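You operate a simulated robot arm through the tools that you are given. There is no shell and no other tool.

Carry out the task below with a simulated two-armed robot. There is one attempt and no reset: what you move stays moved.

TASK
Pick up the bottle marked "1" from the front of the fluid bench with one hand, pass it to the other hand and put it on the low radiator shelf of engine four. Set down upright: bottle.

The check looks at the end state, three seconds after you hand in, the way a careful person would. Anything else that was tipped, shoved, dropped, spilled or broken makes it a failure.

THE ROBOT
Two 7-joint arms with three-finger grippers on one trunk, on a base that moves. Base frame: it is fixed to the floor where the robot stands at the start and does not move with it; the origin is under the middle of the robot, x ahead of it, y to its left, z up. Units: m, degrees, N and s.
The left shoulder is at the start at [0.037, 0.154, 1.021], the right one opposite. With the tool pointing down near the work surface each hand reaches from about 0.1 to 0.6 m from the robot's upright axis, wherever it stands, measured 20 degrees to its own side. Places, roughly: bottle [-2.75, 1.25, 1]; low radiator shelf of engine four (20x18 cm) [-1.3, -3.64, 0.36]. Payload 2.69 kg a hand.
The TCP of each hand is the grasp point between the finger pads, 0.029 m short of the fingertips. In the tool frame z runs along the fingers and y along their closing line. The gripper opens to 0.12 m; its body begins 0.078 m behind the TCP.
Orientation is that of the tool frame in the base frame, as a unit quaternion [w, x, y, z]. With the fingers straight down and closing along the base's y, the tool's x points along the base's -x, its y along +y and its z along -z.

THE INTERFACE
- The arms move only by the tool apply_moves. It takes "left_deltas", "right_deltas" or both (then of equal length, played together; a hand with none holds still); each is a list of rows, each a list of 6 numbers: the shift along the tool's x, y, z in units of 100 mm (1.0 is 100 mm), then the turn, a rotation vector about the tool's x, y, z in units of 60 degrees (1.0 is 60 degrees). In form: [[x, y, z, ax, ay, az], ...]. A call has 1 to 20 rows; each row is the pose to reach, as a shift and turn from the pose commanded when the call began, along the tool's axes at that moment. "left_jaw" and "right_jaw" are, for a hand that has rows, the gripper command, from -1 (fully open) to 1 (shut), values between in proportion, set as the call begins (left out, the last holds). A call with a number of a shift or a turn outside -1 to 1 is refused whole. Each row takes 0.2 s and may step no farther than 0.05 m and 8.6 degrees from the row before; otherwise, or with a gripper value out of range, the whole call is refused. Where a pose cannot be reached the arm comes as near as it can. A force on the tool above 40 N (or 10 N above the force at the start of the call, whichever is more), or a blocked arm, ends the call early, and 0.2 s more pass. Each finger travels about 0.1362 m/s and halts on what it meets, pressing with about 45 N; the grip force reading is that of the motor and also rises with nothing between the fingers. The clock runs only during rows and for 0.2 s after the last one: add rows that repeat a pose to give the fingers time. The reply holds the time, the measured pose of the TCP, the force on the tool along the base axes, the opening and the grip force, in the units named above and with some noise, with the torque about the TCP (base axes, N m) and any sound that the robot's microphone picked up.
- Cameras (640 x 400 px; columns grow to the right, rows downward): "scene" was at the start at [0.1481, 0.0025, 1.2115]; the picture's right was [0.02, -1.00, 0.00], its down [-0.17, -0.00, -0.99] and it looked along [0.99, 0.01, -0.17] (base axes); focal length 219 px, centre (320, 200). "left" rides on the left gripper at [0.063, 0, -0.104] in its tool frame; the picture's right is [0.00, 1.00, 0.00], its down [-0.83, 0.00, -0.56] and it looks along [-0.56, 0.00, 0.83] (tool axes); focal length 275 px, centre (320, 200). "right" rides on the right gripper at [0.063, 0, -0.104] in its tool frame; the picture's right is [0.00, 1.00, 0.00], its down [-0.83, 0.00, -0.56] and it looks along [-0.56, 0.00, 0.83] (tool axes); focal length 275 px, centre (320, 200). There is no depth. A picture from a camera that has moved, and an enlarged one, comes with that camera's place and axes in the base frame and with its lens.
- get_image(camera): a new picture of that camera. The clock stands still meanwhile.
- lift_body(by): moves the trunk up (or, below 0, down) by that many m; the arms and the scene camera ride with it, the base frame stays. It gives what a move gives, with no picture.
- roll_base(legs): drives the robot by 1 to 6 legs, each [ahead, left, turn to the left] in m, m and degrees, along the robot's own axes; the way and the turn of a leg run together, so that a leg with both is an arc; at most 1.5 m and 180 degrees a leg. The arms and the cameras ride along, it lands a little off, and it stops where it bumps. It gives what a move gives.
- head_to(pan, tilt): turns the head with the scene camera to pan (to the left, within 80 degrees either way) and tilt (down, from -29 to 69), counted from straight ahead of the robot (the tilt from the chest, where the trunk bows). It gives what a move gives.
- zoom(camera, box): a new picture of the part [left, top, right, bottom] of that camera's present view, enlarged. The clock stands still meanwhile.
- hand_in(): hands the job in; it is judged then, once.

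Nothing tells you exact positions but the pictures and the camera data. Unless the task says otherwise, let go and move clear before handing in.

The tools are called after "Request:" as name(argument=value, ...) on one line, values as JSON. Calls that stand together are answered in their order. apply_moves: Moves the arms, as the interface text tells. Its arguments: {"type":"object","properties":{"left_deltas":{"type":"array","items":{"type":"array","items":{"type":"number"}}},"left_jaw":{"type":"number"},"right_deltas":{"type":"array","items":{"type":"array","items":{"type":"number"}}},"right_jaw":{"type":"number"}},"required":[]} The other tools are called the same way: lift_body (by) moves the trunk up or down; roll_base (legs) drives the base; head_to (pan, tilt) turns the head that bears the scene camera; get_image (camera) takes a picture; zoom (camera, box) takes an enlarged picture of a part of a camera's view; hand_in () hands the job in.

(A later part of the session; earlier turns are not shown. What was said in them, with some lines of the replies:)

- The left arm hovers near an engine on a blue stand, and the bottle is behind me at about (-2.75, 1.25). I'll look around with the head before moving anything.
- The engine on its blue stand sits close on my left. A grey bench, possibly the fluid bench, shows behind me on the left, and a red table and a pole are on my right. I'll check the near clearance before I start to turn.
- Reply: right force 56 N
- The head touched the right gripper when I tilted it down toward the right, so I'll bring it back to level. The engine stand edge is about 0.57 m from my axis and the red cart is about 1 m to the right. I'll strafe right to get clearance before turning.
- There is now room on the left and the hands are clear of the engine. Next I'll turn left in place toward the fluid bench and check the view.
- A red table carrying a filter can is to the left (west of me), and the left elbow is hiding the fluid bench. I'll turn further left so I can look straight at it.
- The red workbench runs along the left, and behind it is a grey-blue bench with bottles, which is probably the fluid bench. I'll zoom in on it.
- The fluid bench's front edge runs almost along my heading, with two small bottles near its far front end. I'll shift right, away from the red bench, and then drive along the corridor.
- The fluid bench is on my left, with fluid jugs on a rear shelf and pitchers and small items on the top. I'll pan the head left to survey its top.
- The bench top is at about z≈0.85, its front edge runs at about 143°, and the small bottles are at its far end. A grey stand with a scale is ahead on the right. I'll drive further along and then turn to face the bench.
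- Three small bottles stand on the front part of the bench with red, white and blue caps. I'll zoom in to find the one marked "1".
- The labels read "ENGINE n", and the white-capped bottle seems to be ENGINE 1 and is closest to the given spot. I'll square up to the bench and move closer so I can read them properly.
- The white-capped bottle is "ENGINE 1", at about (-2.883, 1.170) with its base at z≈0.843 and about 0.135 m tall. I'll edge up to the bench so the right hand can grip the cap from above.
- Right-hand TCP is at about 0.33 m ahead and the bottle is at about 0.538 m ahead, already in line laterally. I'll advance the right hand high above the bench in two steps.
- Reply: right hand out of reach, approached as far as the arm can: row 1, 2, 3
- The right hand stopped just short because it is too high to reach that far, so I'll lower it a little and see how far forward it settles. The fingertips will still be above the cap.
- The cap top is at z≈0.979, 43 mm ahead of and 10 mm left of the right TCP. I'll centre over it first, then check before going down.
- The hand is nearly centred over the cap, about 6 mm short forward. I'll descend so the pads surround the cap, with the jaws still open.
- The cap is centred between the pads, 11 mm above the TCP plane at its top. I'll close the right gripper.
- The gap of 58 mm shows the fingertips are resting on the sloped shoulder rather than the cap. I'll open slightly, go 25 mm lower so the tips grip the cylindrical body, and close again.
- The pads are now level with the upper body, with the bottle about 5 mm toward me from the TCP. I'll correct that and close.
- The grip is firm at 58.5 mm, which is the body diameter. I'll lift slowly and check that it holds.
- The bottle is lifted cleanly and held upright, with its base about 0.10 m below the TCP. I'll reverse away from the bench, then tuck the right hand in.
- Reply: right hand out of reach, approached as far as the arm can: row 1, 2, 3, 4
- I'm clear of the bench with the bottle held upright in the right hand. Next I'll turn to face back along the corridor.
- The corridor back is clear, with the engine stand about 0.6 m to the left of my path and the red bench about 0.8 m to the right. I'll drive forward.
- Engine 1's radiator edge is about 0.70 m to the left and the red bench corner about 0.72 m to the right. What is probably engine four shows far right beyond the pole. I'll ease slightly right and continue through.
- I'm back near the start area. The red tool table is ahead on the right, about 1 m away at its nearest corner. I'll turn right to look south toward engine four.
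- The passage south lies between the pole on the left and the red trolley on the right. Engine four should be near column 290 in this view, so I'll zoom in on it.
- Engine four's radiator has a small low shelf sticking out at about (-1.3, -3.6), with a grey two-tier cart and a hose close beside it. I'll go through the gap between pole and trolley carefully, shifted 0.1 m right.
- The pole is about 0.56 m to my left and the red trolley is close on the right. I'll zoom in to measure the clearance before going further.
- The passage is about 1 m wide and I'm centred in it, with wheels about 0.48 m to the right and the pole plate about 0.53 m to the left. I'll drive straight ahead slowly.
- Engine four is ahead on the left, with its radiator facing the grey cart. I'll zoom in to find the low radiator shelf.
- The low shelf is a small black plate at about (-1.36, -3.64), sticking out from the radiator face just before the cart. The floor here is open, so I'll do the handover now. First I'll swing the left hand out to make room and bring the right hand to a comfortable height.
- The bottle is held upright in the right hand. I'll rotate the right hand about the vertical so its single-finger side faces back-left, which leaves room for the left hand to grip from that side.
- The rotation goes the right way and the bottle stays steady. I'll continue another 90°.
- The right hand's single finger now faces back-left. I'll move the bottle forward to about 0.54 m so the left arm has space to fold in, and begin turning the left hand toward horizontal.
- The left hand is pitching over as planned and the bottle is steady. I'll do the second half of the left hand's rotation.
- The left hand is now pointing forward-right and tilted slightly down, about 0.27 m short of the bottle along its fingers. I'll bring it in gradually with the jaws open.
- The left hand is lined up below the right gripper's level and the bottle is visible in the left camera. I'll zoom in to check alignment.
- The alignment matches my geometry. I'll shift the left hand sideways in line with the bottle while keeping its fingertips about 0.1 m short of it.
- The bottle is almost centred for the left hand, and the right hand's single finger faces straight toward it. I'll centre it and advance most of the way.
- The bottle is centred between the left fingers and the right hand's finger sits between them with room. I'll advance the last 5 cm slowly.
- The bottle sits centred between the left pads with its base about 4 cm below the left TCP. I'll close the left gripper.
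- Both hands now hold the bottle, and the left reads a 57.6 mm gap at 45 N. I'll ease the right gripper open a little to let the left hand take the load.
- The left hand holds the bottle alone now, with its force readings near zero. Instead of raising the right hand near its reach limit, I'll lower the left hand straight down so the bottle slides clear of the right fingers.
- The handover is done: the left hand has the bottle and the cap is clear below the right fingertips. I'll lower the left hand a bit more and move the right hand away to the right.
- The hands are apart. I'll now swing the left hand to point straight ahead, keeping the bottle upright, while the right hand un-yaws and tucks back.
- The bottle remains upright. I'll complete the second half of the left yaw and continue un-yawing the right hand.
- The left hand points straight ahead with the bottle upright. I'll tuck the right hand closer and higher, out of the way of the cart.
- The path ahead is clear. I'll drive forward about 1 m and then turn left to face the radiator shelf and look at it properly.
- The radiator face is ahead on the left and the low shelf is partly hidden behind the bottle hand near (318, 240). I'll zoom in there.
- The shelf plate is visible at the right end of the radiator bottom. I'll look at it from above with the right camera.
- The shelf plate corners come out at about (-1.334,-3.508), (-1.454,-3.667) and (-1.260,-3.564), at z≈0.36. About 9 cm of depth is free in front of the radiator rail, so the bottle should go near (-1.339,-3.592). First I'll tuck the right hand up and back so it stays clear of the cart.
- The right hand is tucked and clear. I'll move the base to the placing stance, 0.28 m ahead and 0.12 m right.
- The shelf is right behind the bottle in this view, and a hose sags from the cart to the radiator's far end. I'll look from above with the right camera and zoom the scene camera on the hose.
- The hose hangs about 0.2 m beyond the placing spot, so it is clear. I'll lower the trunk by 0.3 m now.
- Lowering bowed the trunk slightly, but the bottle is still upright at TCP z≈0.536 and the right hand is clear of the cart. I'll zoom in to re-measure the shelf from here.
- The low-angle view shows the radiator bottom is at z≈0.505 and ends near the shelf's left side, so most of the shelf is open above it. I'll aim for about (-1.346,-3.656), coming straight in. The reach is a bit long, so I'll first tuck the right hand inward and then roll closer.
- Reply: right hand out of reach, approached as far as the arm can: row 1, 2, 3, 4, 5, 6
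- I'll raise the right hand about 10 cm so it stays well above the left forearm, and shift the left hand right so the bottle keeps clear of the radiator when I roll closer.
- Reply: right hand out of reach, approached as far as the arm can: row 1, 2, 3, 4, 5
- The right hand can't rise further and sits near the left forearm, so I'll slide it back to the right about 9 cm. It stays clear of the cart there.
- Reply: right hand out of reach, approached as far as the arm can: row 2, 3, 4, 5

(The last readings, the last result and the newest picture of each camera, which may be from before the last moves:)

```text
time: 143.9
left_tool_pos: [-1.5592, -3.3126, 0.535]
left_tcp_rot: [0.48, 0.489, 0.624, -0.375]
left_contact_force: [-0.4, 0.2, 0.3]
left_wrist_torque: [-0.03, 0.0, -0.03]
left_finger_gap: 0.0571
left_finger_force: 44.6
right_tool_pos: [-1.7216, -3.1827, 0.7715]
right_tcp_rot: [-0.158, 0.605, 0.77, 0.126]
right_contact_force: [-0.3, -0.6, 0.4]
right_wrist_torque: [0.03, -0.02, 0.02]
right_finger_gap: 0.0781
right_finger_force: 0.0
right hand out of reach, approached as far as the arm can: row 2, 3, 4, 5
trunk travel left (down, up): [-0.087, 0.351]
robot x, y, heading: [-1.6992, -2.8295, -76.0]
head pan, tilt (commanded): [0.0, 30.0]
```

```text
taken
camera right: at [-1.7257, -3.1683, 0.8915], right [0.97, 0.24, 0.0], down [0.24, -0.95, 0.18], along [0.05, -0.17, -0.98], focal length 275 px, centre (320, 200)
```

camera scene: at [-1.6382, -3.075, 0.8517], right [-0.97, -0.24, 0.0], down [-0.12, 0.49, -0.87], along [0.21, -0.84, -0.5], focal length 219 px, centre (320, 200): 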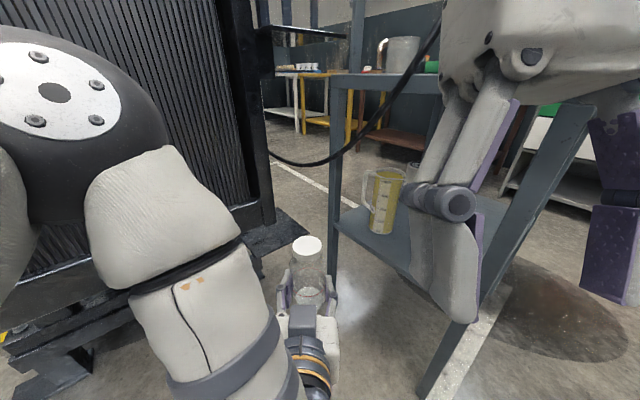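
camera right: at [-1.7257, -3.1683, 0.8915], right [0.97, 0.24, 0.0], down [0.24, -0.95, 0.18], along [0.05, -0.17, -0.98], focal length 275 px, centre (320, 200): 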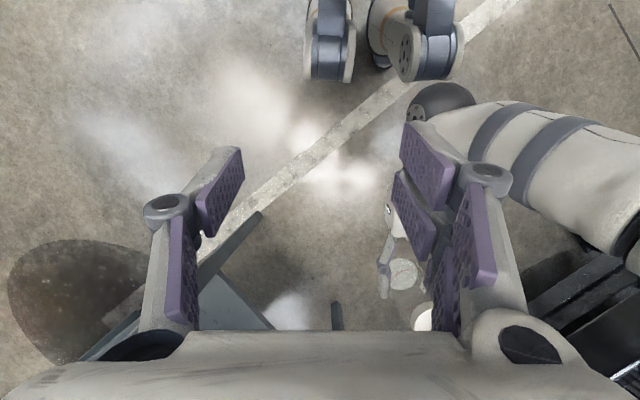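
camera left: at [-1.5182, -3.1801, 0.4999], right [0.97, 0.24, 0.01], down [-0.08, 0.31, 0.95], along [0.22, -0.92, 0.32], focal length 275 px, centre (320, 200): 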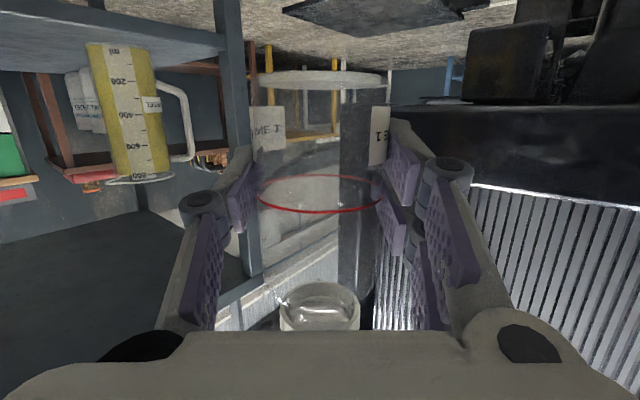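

I'll pivot the robot right by 19°. That swings the right arm away from the cart and gives the left arm a better reach line. Then I'll translate toward the shelf.

Request:
roll_base(legs=[[0, 0, -19]])

Request:
get_image(camera="scene")

Request:
get_image(camera="left")

```text
time: 145.4
left_tool_pos: [-1.7181, -3.3306, 0.5336]
left_tcp_rot: [0.414, 0.583, 0.538, -0.447]
left_contact_force: [-0.2, -0.4, -1.2]
left_wrist_torque: [0.0, -0.02, 0.01]
left_finger_gap: 0.0571
left_finger_force: 44.7
right_tool_pos: [-1.8314, -3.1578, 0.7719]
right_tcp_rot: [-0.137, 0.719, 0.665, 0.149]
right_contact_force: [0.4, 0.8, -0.5]
right_wrist_torque: [0.0, -0.01, 0.03]
right_finger_gap: 0.078
right_finger_force: 0.1
trunk travel left (down, up): [-0.087, 0.351]
robot x, y, heading: [-1.6948, -2.8324, -94.5]
head pan, tilt (commanded): [0.0, 30.0]
```

```text
taken
camera scene: at [-1.7183, -3.0815, 0.8517], right [-1.0, 0.08, 0.0], down [0.04, 0.5, -0.87], along [-0.07, -0.86, -0.5], focal length 219 px, centre (320, 200)
```

scene: 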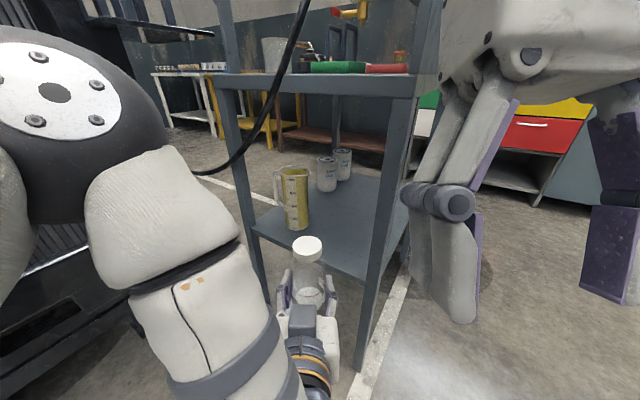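

```text
taken
camera left: at [-1.7084, -3.2146, 0.499], right [1.0, -0.08, 0.01], down [0.02, 0.32, 0.95], along [-0.08, -0.94, 0.32], focal length 275 px, centre (320, 200)
```

left: 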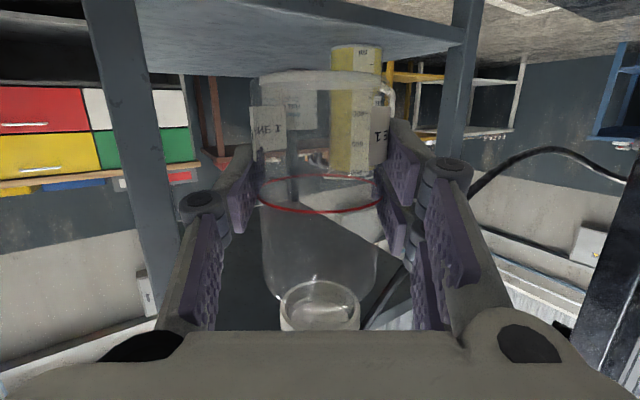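

The bottle now points past the radiator toward the cart, with space on both sides. I'll translate forward 0.126 m and left 0.138 m to line up with the shelf.

Request:
roll_base(legs=[[0.0, 0.138, 0], [0.126, 0, 0]])

Request:
get_image(camera="scene")

Request:
get_image(camera="left")

Request:
get_image(camera="right")

```text
time: 147.9
left_tool_pos: [-1.5899, -3.465, 0.5336]
left_tcp_rot: [0.415, 0.582, 0.539, -0.446]
left_contact_force: [-1.1, 0.9, 0.5]
left_wrist_torque: [0.01, 0.0, -0.02]
left_finger_gap: 0.057
left_finger_force: 44.7
right_tool_pos: [-1.7047, -3.2919, 0.7716]
right_tcp_rot: [-0.137, 0.719, 0.665, 0.149]
right_contact_force: [-0.3, -0.2, -0.5]
right_wrist_torque: [0.0, 0.0, -0.01]
right_finger_gap: 0.0782
right_finger_force: 0.1
trunk travel left (down, up): [-0.087, 0.351]
robot x, y, heading: [-1.5725, -2.9653, -94.4]
head pan, tilt (commanded): [0.0, 30.0]
```

```text
taken
camera scene: at [-1.5922, -3.2155, 0.8517], right [-1.0, 0.08, 0.0], down [0.04, 0.5, -0.87], along [-0.07, -0.86, -0.5], focal length 219 px, centre (320, 200)
```

scene: 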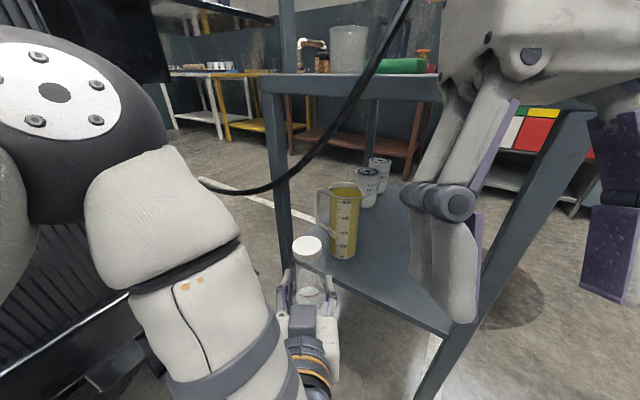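

```text
taken
camera left: at [-1.582, -3.3486, 0.499], right [1.0, -0.08, 0.01], down [0.02, 0.32, 0.95], along [-0.08, -0.94, 0.32], focal length 275 px, centre (320, 200)
```

left: 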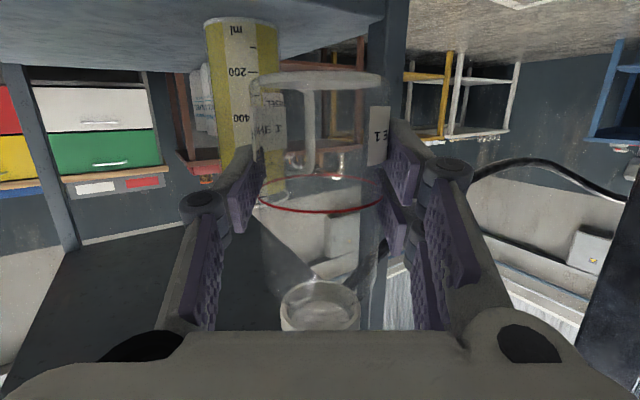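

```text
taken
camera right: at [-1.7038, -3.2764, 0.8916], right [1.0, -0.07, 0.0], down [-0.07, -0.98, 0.18], along [-0.01, -0.18, -0.98], focal length 275 px, centre (320, 200)
```

right: 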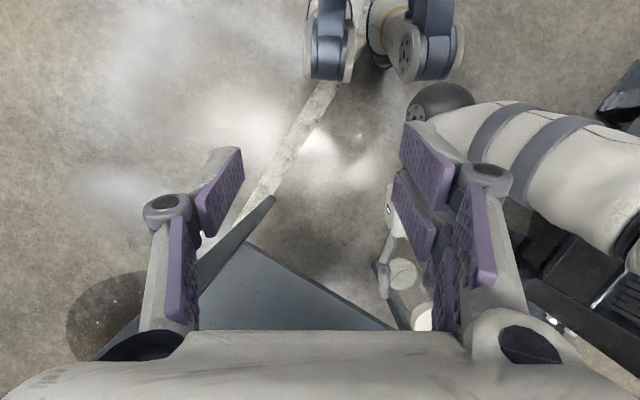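

The left TCP is at about (-1.590, -3.465), roughly 0.23 m out from the shelf's front edge and lined up between the radiator end and the cart. I'll lower and advance while yawing the hand toward the shelf.

Request:
apply_moves(left_deltas=[[0.086, 0.158, 0.152, -0.0805, 0, -0.0216], [0.172, 0.317, 0.305, -0.161, 0, -0.0431], [0.259, 0.475, 0.457, -0.2415, 0, -0.0647], [0.345, 0.633, 0.609, -0.322, 0, -0.0863], [0.431, 0.792, 0.762, -0.4025, 0, -0.1078], [0.517, 0.95, 0.914, -0.483, 0, -0.1294], [0.517, 0.95, 0.914, -0.483, 0, -0.1294]])

Request:
get_image(camera="scene")

Request:
get_image(camera="left")

Request:
get_image(camera="right")

```text
time: 149.5
left_tool_pos: [-1.503, -3.5466, 0.4602]
left_tcp_rot: [0.516, 0.423, 0.67, -0.325]
left_contact_force: [-0.2, -0.1, -0.2]
left_wrist_torque: [0.0, 0.02, 0.03]
left_finger_gap: 0.0571
left_finger_force: 45.2
right_tool_pos: [-1.7053, -3.2935, 0.7712]
right_tcp_rot: [-0.136, 0.719, 0.664, 0.149]
right_contact_force: [0.0, 1.2, -0.3]
right_wrist_torque: [0.0, -0.01, 0.03]
right_finger_gap: 0.0781
right_finger_force: 0.0
trunk travel left (down, up): [-0.087, 0.351]
robot x, y, heading: [-1.5719, -2.968, -94.3]
head pan, tilt (commanded): [0.0, 30.0]
```

```text
taken
camera scene: at [-1.5922, -3.2155, 0.8517], right [-1.0, 0.08, 0.0], down [0.04, 0.5, -0.87], along [-0.07, -0.86, -0.5], focal length 219 px, centre (320, 200)
```

scene: 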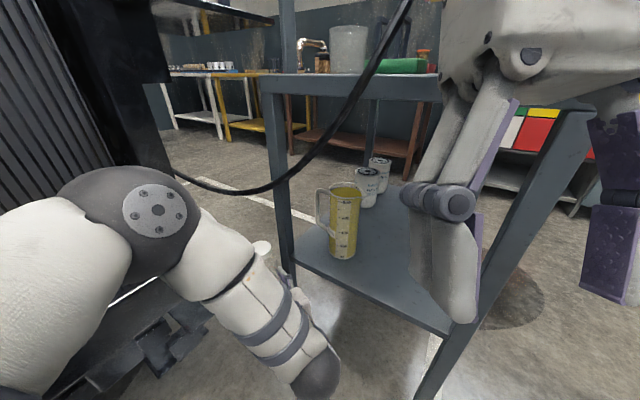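

```text
taken
camera left: at [-1.554, -3.4418, 0.4259], right [0.9, 0.43, 0.01], down [-0.14, 0.29, 0.95], along [0.41, -0.85, 0.32], focal length 275 px, centre (320, 200)
```

left: 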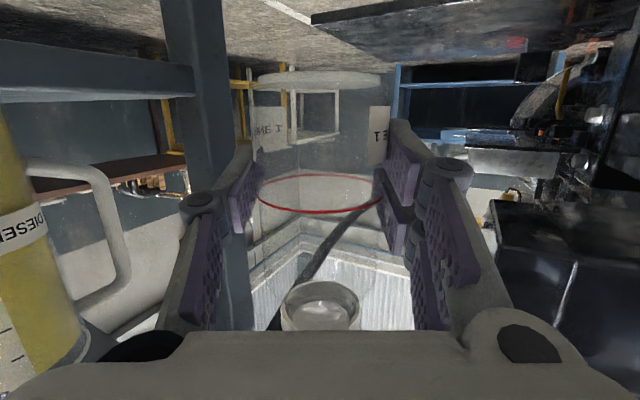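

```text
taken
camera right: at [-1.7038, -3.2764, 0.8916], right [1.0, -0.07, 0.0], down [-0.07, -0.98, 0.18], along [-0.01, -0.18, -0.98], focal length 275 px, centre (320, 200)
```

right: 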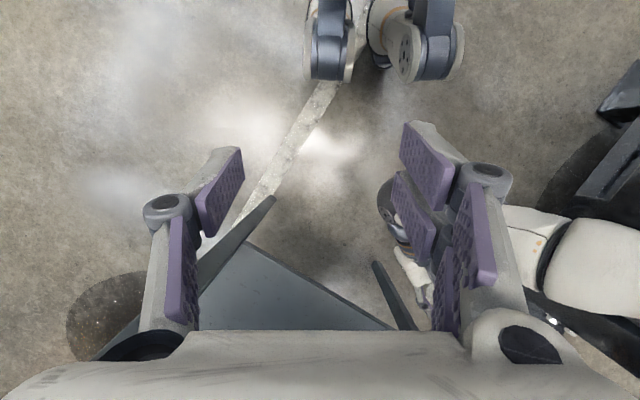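

The hand is about 0.11 m out from the shelf edge at the right lateral position, between radiator and cart leg. I'll zoom the left camera to re-measure the plate from here.

Request:
zoom(camera="left", box=[240, 0, 640, 150])

Request:
zoom(camera="scene", box=[120, 160, 340, 330])

```text
1.60 times, centred on (440, 75) of left
camera zoom: at [-1.554, -3.4418, 0.4259], right [0.9, 0.43, 0.01], down [-0.14, 0.29, 0.95], along [0.41, -0.85, 0.32], focal length 440 px, centre (128, 400)
```

zoom: 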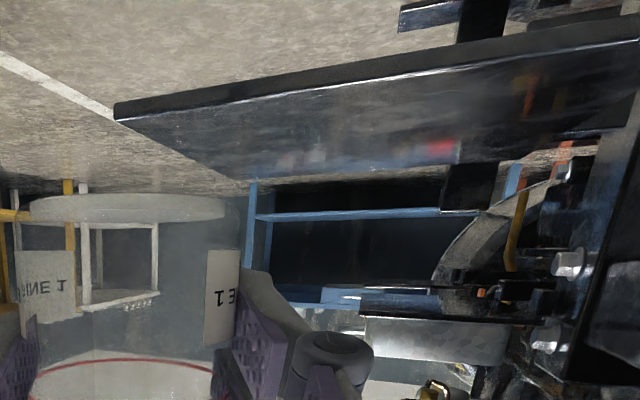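

```text
2.35 times, centred on (230, 245) of scene
camera zoom: at [-1.5922, -3.2155, 0.8517], right [-1.0, 0.08, 0.0], down [0.04, 0.5, -0.87], along [-0.07, -0.86, -0.5], focal length 516 px, centre (532, 94)
```

zoom: 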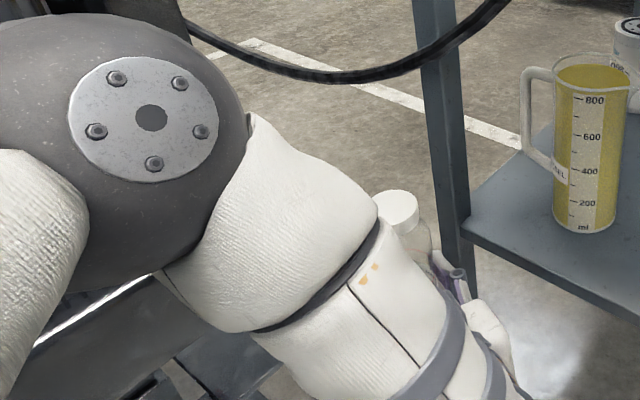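

The plate measures consistently: its top is at z≈0.368 and its right-front corner at about (-1.455,-3.664). I'll advance to just outside the front edge and yaw closer to perpendicular.

Request:
apply_moves(left_deltas=[[-0.03, 0.107, 0.2, -0.0805, 0, -0.0216], [-0.055, 0.214, 0.405, -0.161, 0, -0.0431], [-0.083, 0.32, 0.61, -0.2415, 0, -0.0647], [-0.111, 0.427, 0.81, -0.322, 0, -0.0863], [-0.111, 0.427, 0.81, -0.322, 0, -0.0863]])

Request:
get_image(camera="left")

Request:
get_image(camera="scene")

```text
time: 150.7
left_tool_pos: [-1.4303, -3.6017, 0.4479]
left_tcp_rot: [0.565, 0.3, 0.734, -0.23]
left_contact_force: [1.0, 0.1, 0.6]
left_wrist_torque: [0.02, -0.01, 0.01]
left_finger_gap: 0.0569
left_finger_force: 44.9
right_tool_pos: [-1.7054, -3.2919, 0.7725]
right_tcp_rot: [-0.136, 0.719, 0.665, 0.149]
right_contact_force: [-0.2, -0.6, 0.1]
right_wrist_torque: [0.02, 0.03, 0.0]
right_finger_gap: 0.0779
right_finger_force: 0.1
trunk travel left (down, up): [-0.087, 0.351]
robot x, y, heading: [-1.5698, -2.9707, -94.8]
head pan, tilt (commanded): [0.0, 30.0]
```

```text
taken
camera left: at [-1.5148, -3.5204, 0.4134], right [0.7, 0.71, 0.0], down [-0.23, 0.22, 0.95], along [0.67, -0.66, 0.32], focal length 275 px, centre (320, 200)
```

left: 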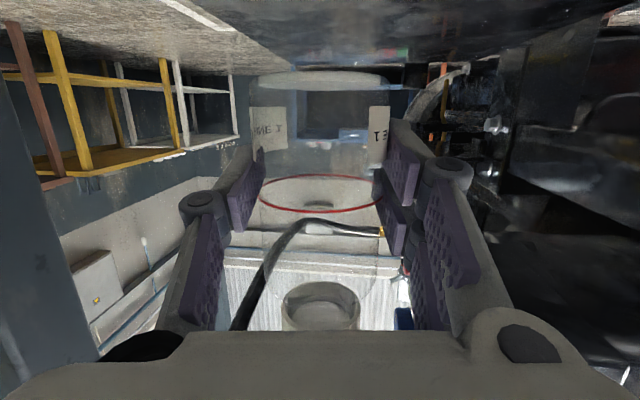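

```text
taken
camera scene: at [-1.5922, -3.2155, 0.8517], right [-1.0, 0.08, 0.0], down [0.04, 0.5, -0.87], along [-0.07, -0.86, -0.5], focal length 219 px, centre (320, 200)
```

scene: 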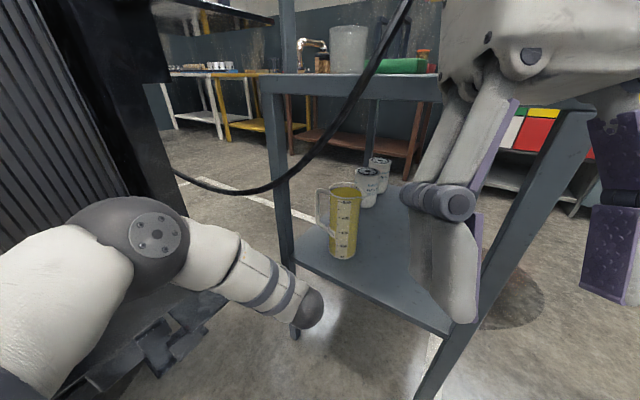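

The hand is in line at the shelf's front edge, but my left elbow is only a couple of centimetres from the radiator face. I'll back the base off about 3.5 cm straight away from the radiator so the arm reaches straighter with more elbow room.

Request:
roll_base(legs=[[-0.02, -0.032, 0]])

Request:
get_image(camera="scene")

Request:
get_image(camera="left")

```text
time: 151.6
left_tool_pos: [-1.4605, -3.58, 0.4481]
left_tcp_rot: [0.565, 0.3, 0.733, -0.231]
left_contact_force: [0.3, -0.4, 0.1]
left_wrist_torque: [0.02, -0.02, 0.0]
left_finger_gap: 0.0568
left_finger_force: 44.9
right_tool_pos: [-1.734, -3.2705, 0.7711]
right_tcp_rot: [-0.136, 0.719, 0.664, 0.149]
right_contact_force: [-0.2, -0.2, 0.4]
right_wrist_torque: [0.0, 0.02, 0.0]
right_finger_gap: 0.0779
right_finger_force: 0.1
trunk travel left (down, up): [-0.087, 0.351]
robot x, y, heading: [-1.6023, -2.9428, -94.6]
head pan, tilt (commanded): [0.0, 30.0]
```

```text
taken
camera scene: at [-1.6215, -3.1941, 0.8517], right [-1.0, 0.08, 0.0], down [0.04, 0.5, -0.87], along [-0.07, -0.86, -0.5], focal length 219 px, centre (320, 200)
```

scene: 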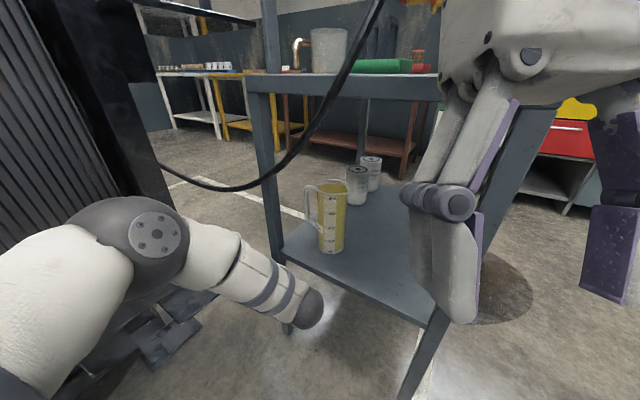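

```text
taken
camera left: at [-1.5444, -3.4989, 0.4136], right [0.7, 0.71, 0.0], down [-0.23, 0.22, 0.95], along [0.67, -0.66, 0.32], focal length 275 px, centre (320, 200)
```

left: 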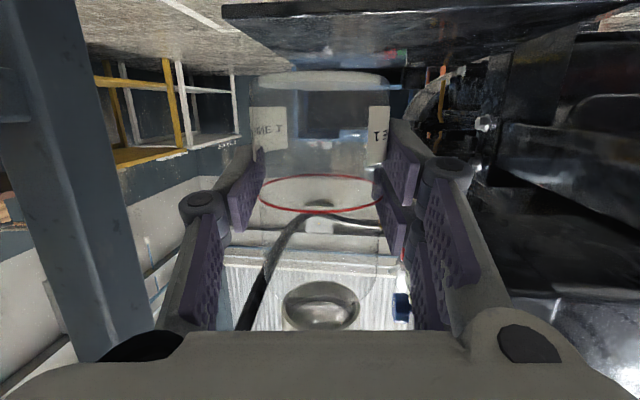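

There's more elbow room now. I'll advance over the plate with the bottle base about 2 cm above it.

Request:
apply_moves(left_deltas=[[-0.02, 0.022, 0.19, -0.03, 0, -0.008], [-0.045, 0.045, 0.38, -0.06, 0, -0.016], [-0.068, 0.067, 0.57, -0.09, 0, -0.024], [-0.09, 0.089, 0.75, -0.12, 0, -0.032], [-0.09, 0.089, 0.75, -0.12, 0, -0.032]])

Request:
get_image(camera="scene")

Request:
get_image(camera="left")

```text
time: 152.8
left_tool_pos: [-1.3985, -3.6269, 0.4367]
left_tcp_rot: [0.578, 0.251, 0.752, -0.194]
left_contact_force: [0.2, -0.1, -0.2]
left_wrist_torque: [0.04, 0.0, 0.03]
left_finger_gap: 0.0569
left_finger_force: 44.6
right_tool_pos: [-1.7348, -3.2705, 0.7713]
right_tcp_rot: [-0.137, 0.719, 0.665, 0.149]
right_contact_force: [-0.1, -0.2, 0.3]
right_wrist_torque: [-0.02, 0.0, 0.0]
right_finger_gap: 0.0779
right_finger_force: 0.0
trunk travel left (down, up): [-0.087, 0.351]
robot x, y, heading: [-1.596, -2.9466, -94.7]
head pan, tilt (commanded): [0.0, 30.0]
```

```text
taken
camera scene: at [-1.6215, -3.1941, 0.8517], right [-1.0, 0.08, 0.0], down [0.04, 0.5, -0.87], along [-0.07, -0.86, -0.5], focal length 219 px, centre (320, 200)
```

scene: 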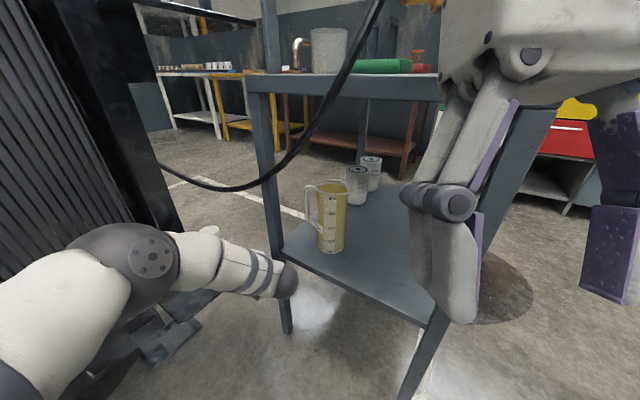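

```text
taken
camera left: at [-1.4923, -3.5565, 0.4013], right [0.6, 0.8, 0.0], down [-0.26, 0.19, 0.95], along [0.75, -0.57, 0.32], focal length 275 px, centre (320, 200)
```

left: 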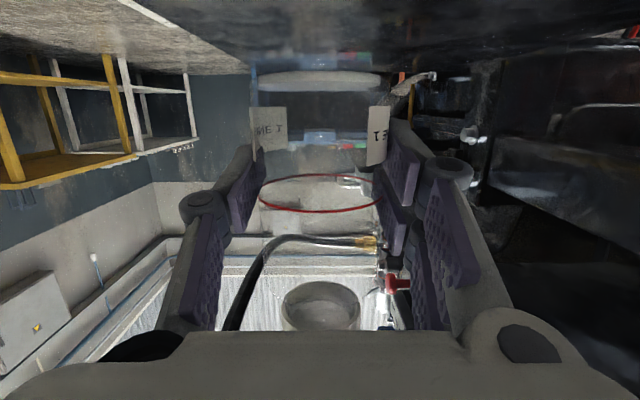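

The bottle is over the plate's front part. I'll move another 5 cm inward and slightly lower.

Request:
apply_moves(left_deltas=[[-0.01, 0, 0.12, 0, 0, 0], [-0.02, 0, 0.24, 0, 0, 0], [-0.035, 0, 0.36, 0, 0, 0], [-0.047, 0, 0.485, 0, 0, 0], [-0.047, 0, 0.485, 0, 0, 0]])

Request:
get_image(camera="scene")

Request:
zoom(camera="left", box=[180, 0, 480, 200])

```text
time: 154.0
left_tool_pos: [-1.3609, -3.6565, 0.4285]
left_tcp_rot: [0.579, 0.252, 0.751, -0.194]
left_contact_force: [0.4, 0.2, -1.4]
left_wrist_torque: [0.03, 0.05, 0.01]
left_finger_gap: 0.0569
left_finger_force: 44.7
right_tool_pos: [-1.7341, -3.2705, 0.7711]
right_tcp_rot: [-0.136, 0.719, 0.665, 0.149]
right_contact_force: [-0.1, 0.0, 1.2]
right_wrist_torque: [0.02, -0.02, -0.02]
right_finger_gap: 0.0777
right_finger_force: 0.1
trunk travel left (down, up): [-0.087, 0.351]
robot x, y, heading: [-1.5997, -2.943, -94.4]
head pan, tilt (commanded): [0.0, 30.0]
```

```text
taken
camera scene: at [-1.6215, -3.1941, 0.8517], right [-1.0, 0.08, 0.0], down [0.04, 0.5, -0.87], along [-0.07, -0.86, -0.5], focal length 219 px, centre (320, 200)
```

scene: 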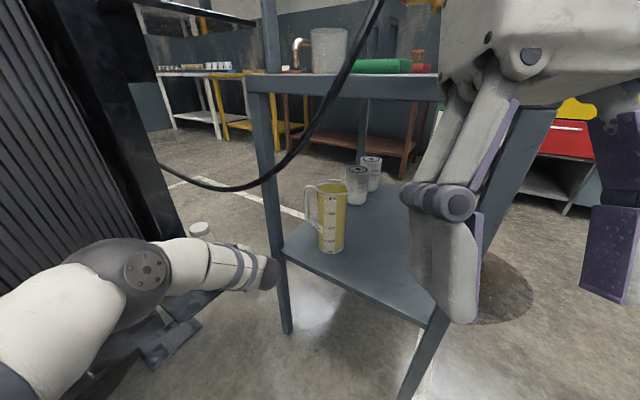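

```text
2.00 times, centred on (330, 100) of left
camera zoom: at [-1.4553, -3.5863, 0.3934], right [0.6, 0.8, 0.0], down [-0.26, 0.19, 0.95], along [0.75, -0.57, 0.32], focal length 551 px, centre (300, 400)
```

zoom: 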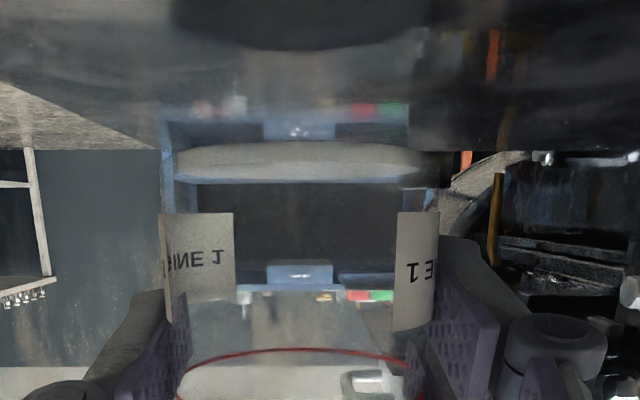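

The bottle sits above the plate at roughly along 0.135 m and 0.08 m deep, still upright. I'll lower it in small steps and watch the force.

Request:
apply_moves(left_deltas=[[0.029, 0, 0.0078, 0, 0, 0], [0.058, 0, 0.0155, 0, 0, 0], [0.058, 0, 0.0155, 0, 0, 0]])

Request:
apply_moves(left_deltas=[[0.02, 0, 0.005, 0, 0, 0], [0.039, 0, 0.0104, 0, 0, 0], [0.039, 0, 0.0104, 0, 0, 0]])

```text
time: 154.8
left_tool_pos: [-1.3617, -3.6561, 0.4236]
left_tcp_rot: [0.579, 0.251, 0.751, -0.194]
left_contact_force: [0.1, -0.3, -0.5]
left_wrist_torque: [0.0, 0.02, 0.01]
left_finger_gap: 0.057
left_finger_force: 44.7
right_tool_pos: [-1.7347, -3.2711, 0.7713]
right_tcp_rot: [-0.136, 0.72, 0.664, 0.149]
right_contact_force: [-0.7, 0.2, -0.8]
right_wrist_torque: [0.02, -0.02, 0.02]
right_finger_gap: 0.0779
right_finger_force: 0.1
trunk travel left (down, up): [-0.087, 0.351]
robot x, y, heading: [-1.6047, -2.9466, -94.8]
head pan, tilt (commanded): [0.0, 30.0]
```

```text
time: 155.6
left_tool_pos: [-1.3628, -3.655, 0.42]
left_tcp_rot: [0.578, 0.252, 0.751, -0.194]
left_contact_force: [-0.3, 0.1, -0.2]
left_wrist_torque: [0.01, 0.01, -0.02]
left_finger_gap: 0.0568
left_finger_force: 45.0
right_tool_pos: [-1.7349, -3.2707, 0.7719]
right_tcp_rot: [-0.137, 0.719, 0.664, 0.149]
right_contact_force: [-0.5, 0.9, 0.2]
right_wrist_torque: [-0.01, 0.01, -0.02]
right_finger_gap: 0.0779
right_finger_force: 0.1
trunk travel left (down, up): [-0.087, 0.351]
robot x, y, heading: [-1.6038, -2.944, -94.4]
head pan, tilt (commanded): [0.0, 30.0]
```

No contact yet at TCP z 0.420. I'll continue lowering in small steps.

Request:
apply_moves(left_deltas=[[0.02, 0, 0.005, 0, 0, 0], [0.039, 0, 0.0104, 0, 0, 0], [0.039, 0, 0.0104, 0, 0, 0]])

Request:
zoom(camera="left", box=[180, 0, 480, 200])

```text
time: 156.4
left_tool_pos: [-1.362, -3.6546, 0.4156]
left_tcp_rot: [0.579, 0.252, 0.751, -0.194]
left_contact_force: [1.0, 0.0, 0.1]
left_wrist_torque: [0.06, -0.05, 0.01]
left_finger_gap: 0.0566
left_finger_force: 45.0
right_tool_pos: [-1.7346, -3.271, 0.7728]
right_tcp_rot: [-0.136, 0.719, 0.665, 0.148]
right_contact_force: [-0.2, 1.0, -0.3]
right_wrist_torque: [-0.02, 0.01, 0.02]
right_finger_gap: 0.0782
right_finger_force: 0.0
trunk travel left (down, up): [-0.087, 0.351]
robot x, y, heading: [-1.6006, -2.9435, -94.5]
head pan, tilt (commanded): [0.0, 30.0]
```

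```text
2.00 times, centred on (330, 100) of left
camera zoom: at [-1.4563, -3.585, 0.381], right [0.6, 0.8, 0.0], down [-0.26, 0.19, 0.95], along [0.75, -0.57, 0.32], focal length 551 px, centre (300, 400)
```

zoom: 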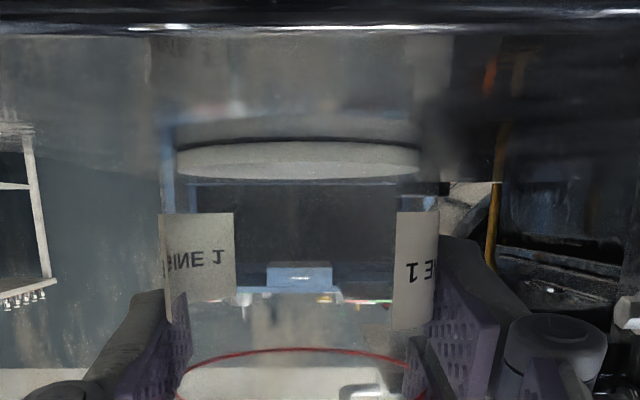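

The shadow under the base is almost touching it now. I'll lower another 2 mm at a time.

Request:
apply_moves(left_deltas=[[0.01, 0, 0.0026, 0, 0, 0], [0.0193, 0, 0.0052, 0, 0, 0], [0.0193, 0, 0.0052, 0, 0, 0]])

Request:
zoom(camera="left", box=[180, 0, 480, 200])

```text
time: 157.2
left_tool_pos: [-1.3618, -3.6566, 0.4154]
left_tcp_rot: [0.579, 0.25, 0.751, -0.194]
left_contact_force: [-0.3, 0.8, 7.4]
left_wrist_torque: [0.17, -0.09, -0.03]
left_finger_gap: 0.0571
left_finger_force: 45.4
right_tool_pos: [-1.7346, -3.2703, 0.7715]
right_tcp_rot: [-0.137, 0.719, 0.665, 0.149]
right_contact_force: [0.0, 0.7, 0.7]
right_wrist_torque: [0.01, 0.05, -0.01]
right_finger_gap: 0.0778
right_finger_force: 0.1
trunk travel left (down, up): [-0.087, 0.351]
robot x, y, heading: [-1.601, -2.9444, -94.5]
head pan, tilt (commanded): [0.0, 30.0]
```

```text
2.00 times, centred on (330, 100) of left
camera zoom: at [-1.4562, -3.5855, 0.3807], right [0.6, 0.8, 0.0], down [-0.26, 0.19, 0.95], along [0.75, -0.57, 0.33], focal length 551 px, centre (300, 400)
```

zoom: 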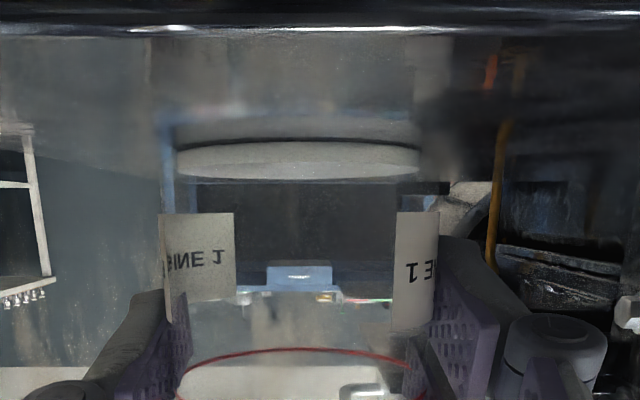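

The bottle has touched down, with 7.4 N upward on the tool. I'll open the left gripper partway to release it.

Request:
apply_moves(left_deltas=[[-0.0097, 0, -0.0026, 0, 0, 0], [-0.0097, 0, -0.0026, 0, 0, 0], [-0.0097, 0, -0.0026, 0, 0, 0], [-0.0097, 0, -0.0026, 0, 0, 0]], left_jaw=-0.35)

Request:
get_image(camera="left")

Request:
zoom(camera="scene", box=[120, 170, 320, 330])

```text
time: 158.2
left_tool_pos: [-1.3626, -3.6565, 0.416]
left_tcp_rot: [0.579, 0.252, 0.751, -0.195]
left_contact_force: [0.5, 0.0, -0.2]
left_wrist_torque: [0.04, -0.02, 0.0]
left_finger_gap: 0.081
left_finger_force: 0.1
right_tool_pos: [-1.7332, -3.2703, 0.7713]
right_tcp_rot: [-0.136, 0.719, 0.665, 0.148]
right_contact_force: [-1.2, -0.1, 0.3]
right_wrist_torque: [-0.03, 0.01, 0.01]
right_finger_gap: 0.0779
right_finger_force: 0.2
trunk travel left (down, up): [-0.087, 0.351]
robot x, y, heading: [-1.6027, -2.9465, -94.4]
head pan, tilt (commanded): [0.0, 30.0]
```

```text
taken
camera left: at [-1.4564, -3.5852, 0.3812], right [0.6, 0.8, 0.0], down [-0.26, 0.19, 0.95], along [0.75, -0.57, 0.32], focal length 275 px, centre (320, 200)
```

left: 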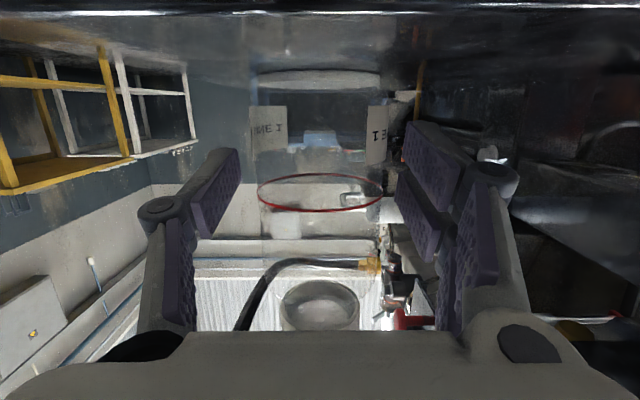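

```text
2.50 times, centred on (220, 250) of scene
camera zoom: at [-1.6215, -3.194, 0.8518], right [-1.0, 0.08, 0.0], down [0.04, 0.5, -0.87], along [-0.07, -0.86, -0.5], focal length 549 px, centre (570, 75)
```

zoom: 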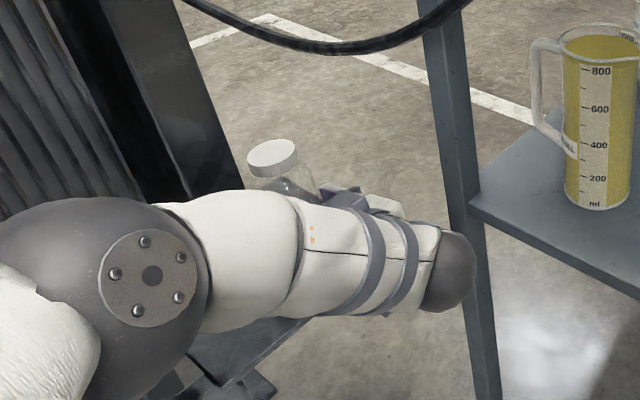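

The bottle is released and standing upright. I'll retreat the left hand straight back, away from the shelf.

Request:
apply_moves(left_deltas=[[0.026, 0, -0.097, 0, 0, 0], [0.065, 0, -0.24, 0, 0, 0], [0.13, 0, -0.48, 0, 0, 0], [0.194, 0, -0.725, 0, 0, 0], [0.259, 0, -0.966, 0, 0, 0], [0.259, 0, -0.966, 0, 0, 0]])

Request:
get_image(camera="left")

Request:
get_image(camera="scene")

```text
time: 159.6
left_tool_pos: [-1.4411, -3.5956, 0.4136]
left_tcp_rot: [0.579, 0.25, 0.752, -0.193]
left_contact_force: [0.8, 0.6, 0.6]
left_wrist_torque: [-0.01, 0.01, -0.02]
left_finger_gap: 0.081
left_finger_force: 0.0
right_tool_pos: [-1.7346, -3.271, 0.7712]
right_tcp_rot: [-0.137, 0.719, 0.665, 0.149]
right_contact_force: [-0.5, -0.5, -0.2]
right_wrist_torque: [0.01, -0.03, 0.0]
right_finger_gap: 0.0781
right_finger_force: 0.1
trunk travel left (down, up): [-0.087, 0.351]
robot x, y, heading: [-1.6004, -2.9404, -94.2]
head pan, tilt (commanded): [0.0, 30.0]
```

```text
taken
camera left: at [-1.5347, -3.5247, 0.3786], right [0.6, 0.8, 0.0], down [-0.26, 0.19, 0.95], along [0.75, -0.57, 0.32], focal length 275 px, centre (320, 200)
```

left: 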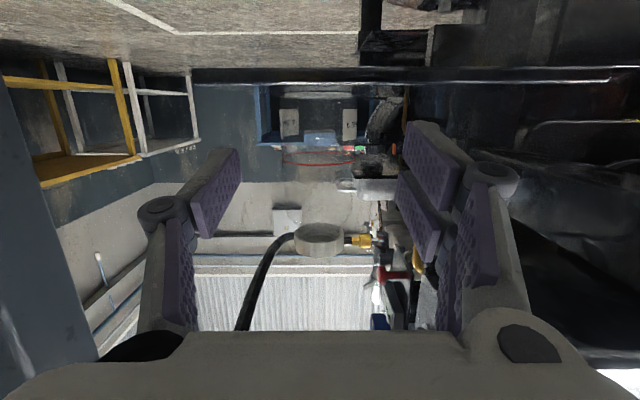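

```text
taken
camera scene: at [-1.6215, -3.194, 0.8518], right [-1.0, 0.08, 0.0], down [0.04, 0.5, -0.87], along [-0.07, -0.86, -0.5], focal length 219 px, centre (320, 200)
```

scene: 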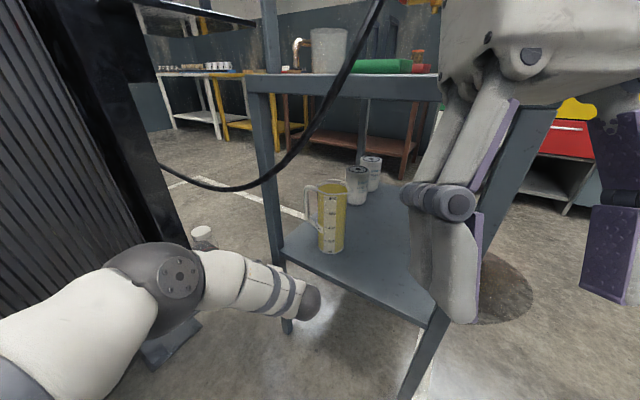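

The bottle stands by itself on the shelf and the fingers are clear of it. I'll continue retreating along the reverse of the approach path.

Request:
apply_moves(left_deltas=[[0, 0.01, -0.25, 0, 0, 0], [-0.01, 0.02, -0.5, 0.08, 0, 0.0215], [-0.02, 0.03, -0.7, 0.16, 0, 0.043], [-0.03, 0.04, -0.9, 0.24, 0, 0.0645], [-0.038, 0.043, -0.99, 0.322, 0, 0.0863], [-0.038, 0.043, -0.99, 0.322, 0, 0.0863]])

Request:
get_image(camera="left")

Request:
get_image(camera="scene")

```text
time: 161.0
left_tool_pos: [-1.5141, -3.5343, 0.4415]
left_tcp_rot: [0.536, 0.378, 0.696, -0.291]
left_contact_force: [-0.2, 0.8, 0.2]
left_wrist_torque: [-0.03, -0.02, 0.0]
left_finger_gap: 0.0808
left_finger_force: 0.1
right_tool_pos: [-1.7339, -3.2711, 0.7708]
right_tcp_rot: [-0.136, 0.719, 0.665, 0.149]
right_contact_force: [0.2, -0.4, 0.1]
right_wrist_torque: [-0.04, -0.04, -0.01]
right_finger_gap: 0.0779
right_finger_force: 0.0
trunk travel left (down, up): [-0.087, 0.351]
robot x, y, heading: [-1.5996, -2.9444, -94.4]
head pan, tilt (commanded): [0.0, 30.0]
```

```text
taken
camera left: at [-1.578, -3.4364, 0.407], right [0.84, 0.54, 0.01], down [-0.18, 0.27, 0.95], along [0.51, -0.8, 0.32], focal length 275 px, centre (320, 200)
```

left: 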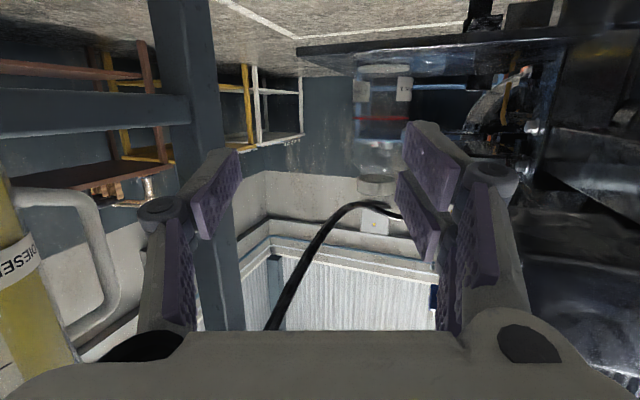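

```text
taken
camera scene: at [-1.6215, -3.194, 0.8518], right [-1.0, 0.08, 0.0], down [0.04, 0.5, -0.87], along [-0.07, -0.86, -0.5], focal length 219 px, centre (320, 200)
```

scene: 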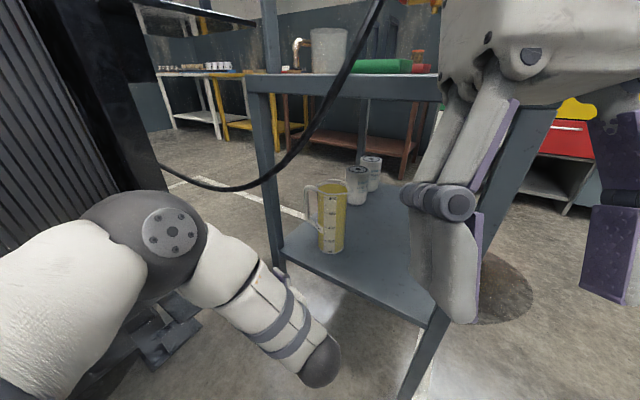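

Bottle visible upright on the shelf, hand well clear. I'll back the robot away from the radiator and cart.

Request:
roll_base(legs=[[-0.35, 0, 0]])

Request:
get_image(camera="scene")

Request:
get_image(camera="left")

```text
time: 163.2
left_tool_pos: [-1.4914, -3.2006, 0.4418]
left_tcp_rot: [0.535, 0.382, 0.694, -0.294]
left_contact_force: [-0.1, 0.1, 0.0]
left_wrist_torque: [0.02, -0.01, 0.0]
left_finger_gap: 0.0811
left_finger_force: 0.1
right_tool_pos: [-1.7094, -2.9357, 0.7721]
right_tcp_rot: [-0.135, 0.723, 0.66, 0.15]
right_contact_force: [-0.7, -0.7, -0.5]
right_wrist_torque: [0.02, -0.01, 0.03]
right_finger_gap: 0.0783
right_finger_force: 0.0
trunk travel left (down, up): [-0.087, 0.351]
robot x, y, heading: [-1.5732, -2.6096, -95.3]
head pan, tilt (commanded): [0.0, 30.0]
```

```text
taken
camera scene: at [-1.596, -2.8598, 0.8518], right [-1.0, 0.09, 0.0], down [0.04, 0.5, -0.87], along [-0.08, -0.86, -0.5], focal length 219 px, centre (320, 200)
```

scene: 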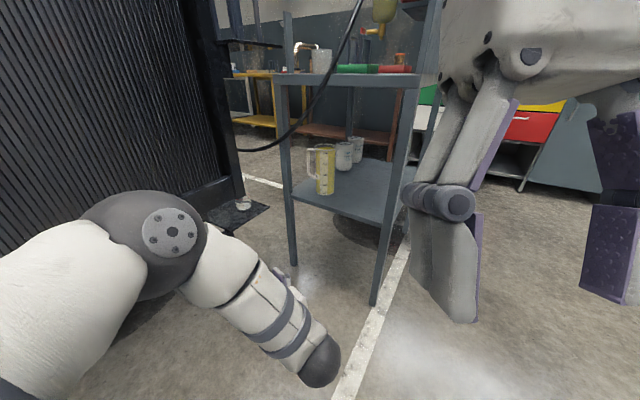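

```text
taken
camera left: at [-1.5552, -3.1028, 0.407], right [0.85, 0.53, 0.01], down [-0.18, 0.27, 0.95], along [0.5, -0.8, 0.32], focal length 275 px, centre (320, 200)
```

left: 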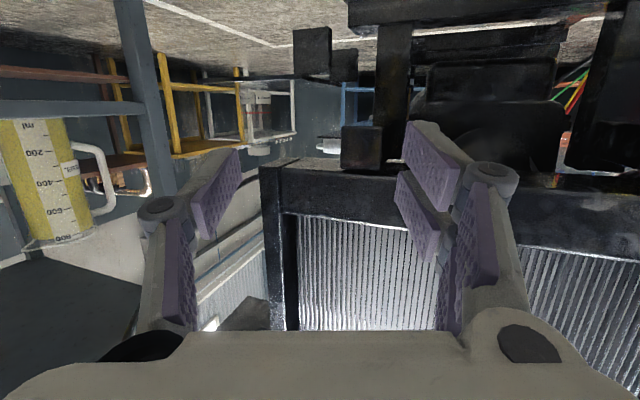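

I've backed off, and the bottle's cap shows on the black shelf near (243, 203). I'll zoom in to check that it is upright and well on the plate.

Request:
zoom(camera="scene", box=[200, 170, 310, 245])

Request:
zoom(camera="left", box=[200, 60, 340, 180])

```text
5.33 times, centred on (255, 208) of scene
camera zoom: at [-1.596, -2.8598, 0.8518], right [-1.0, 0.09, 0.0], down [0.04, 0.5, -0.87], along [-0.08, -0.86, -0.5], focal length 1170 px, centre (667, 160)
```

zoom: 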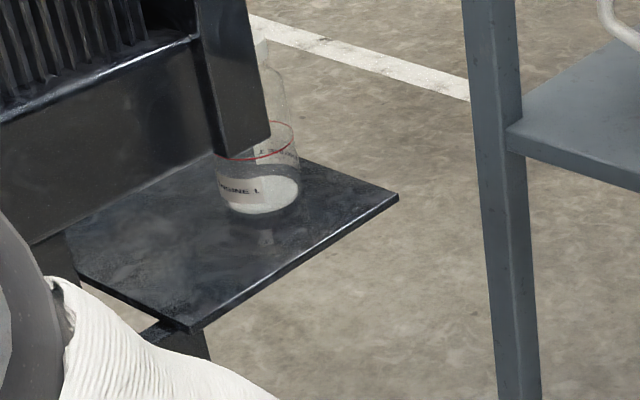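

```text
3.33 times, centred on (270, 120) of left
camera zoom: at [-1.5552, -3.1028, 0.407], right [0.85, 0.53, 0.01], down [-0.18, 0.27, 0.95], along [0.5, -0.8, 0.32], focal length 918 px, centre (487, 467)
```

zoom: 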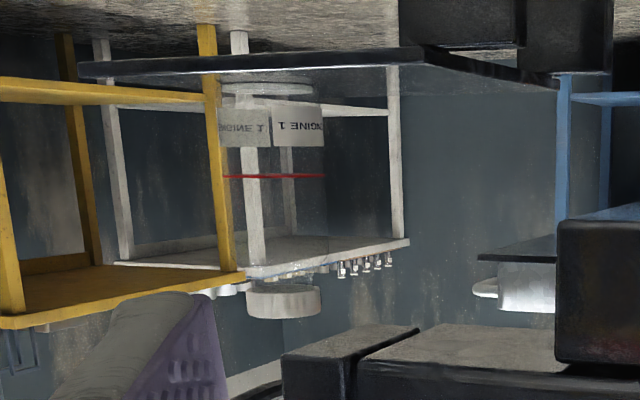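

Bottle "ENGINE 1" stands upright well inside the plate of engine four's low radiator shelf. Both hands are empty and clear, and the cart, hose and pitcher are undisturbed. I'm handing in.

Request:
hand_in()

```text
The job is handed in.
```

The bottle marked "1" (labelled "ENGINE 1") is standing upright on engine four's low radiator shelf. I have handed the job in.

- **Pick-up:** I lifted the bottle from the front of the fluid bench with the right hand.
- **Handover:** I passed it to the left hand in the open floor near engine four.
- **Placing:** The left hand set it down on the right-hand part of the shelf, inside the edges, and let go. The label and ring looked level in the last pictures.
- **Surroundings:** Both hands are empty and clear of the shelf. I saw nothing tipped or shoved, and the cart, hose and pitcher beside the radiator looked undisturbed.

At the very start I turned the head too far and it pressed against my own right hand, at about 50 N. I moved it back straight away and nothing else was involved.
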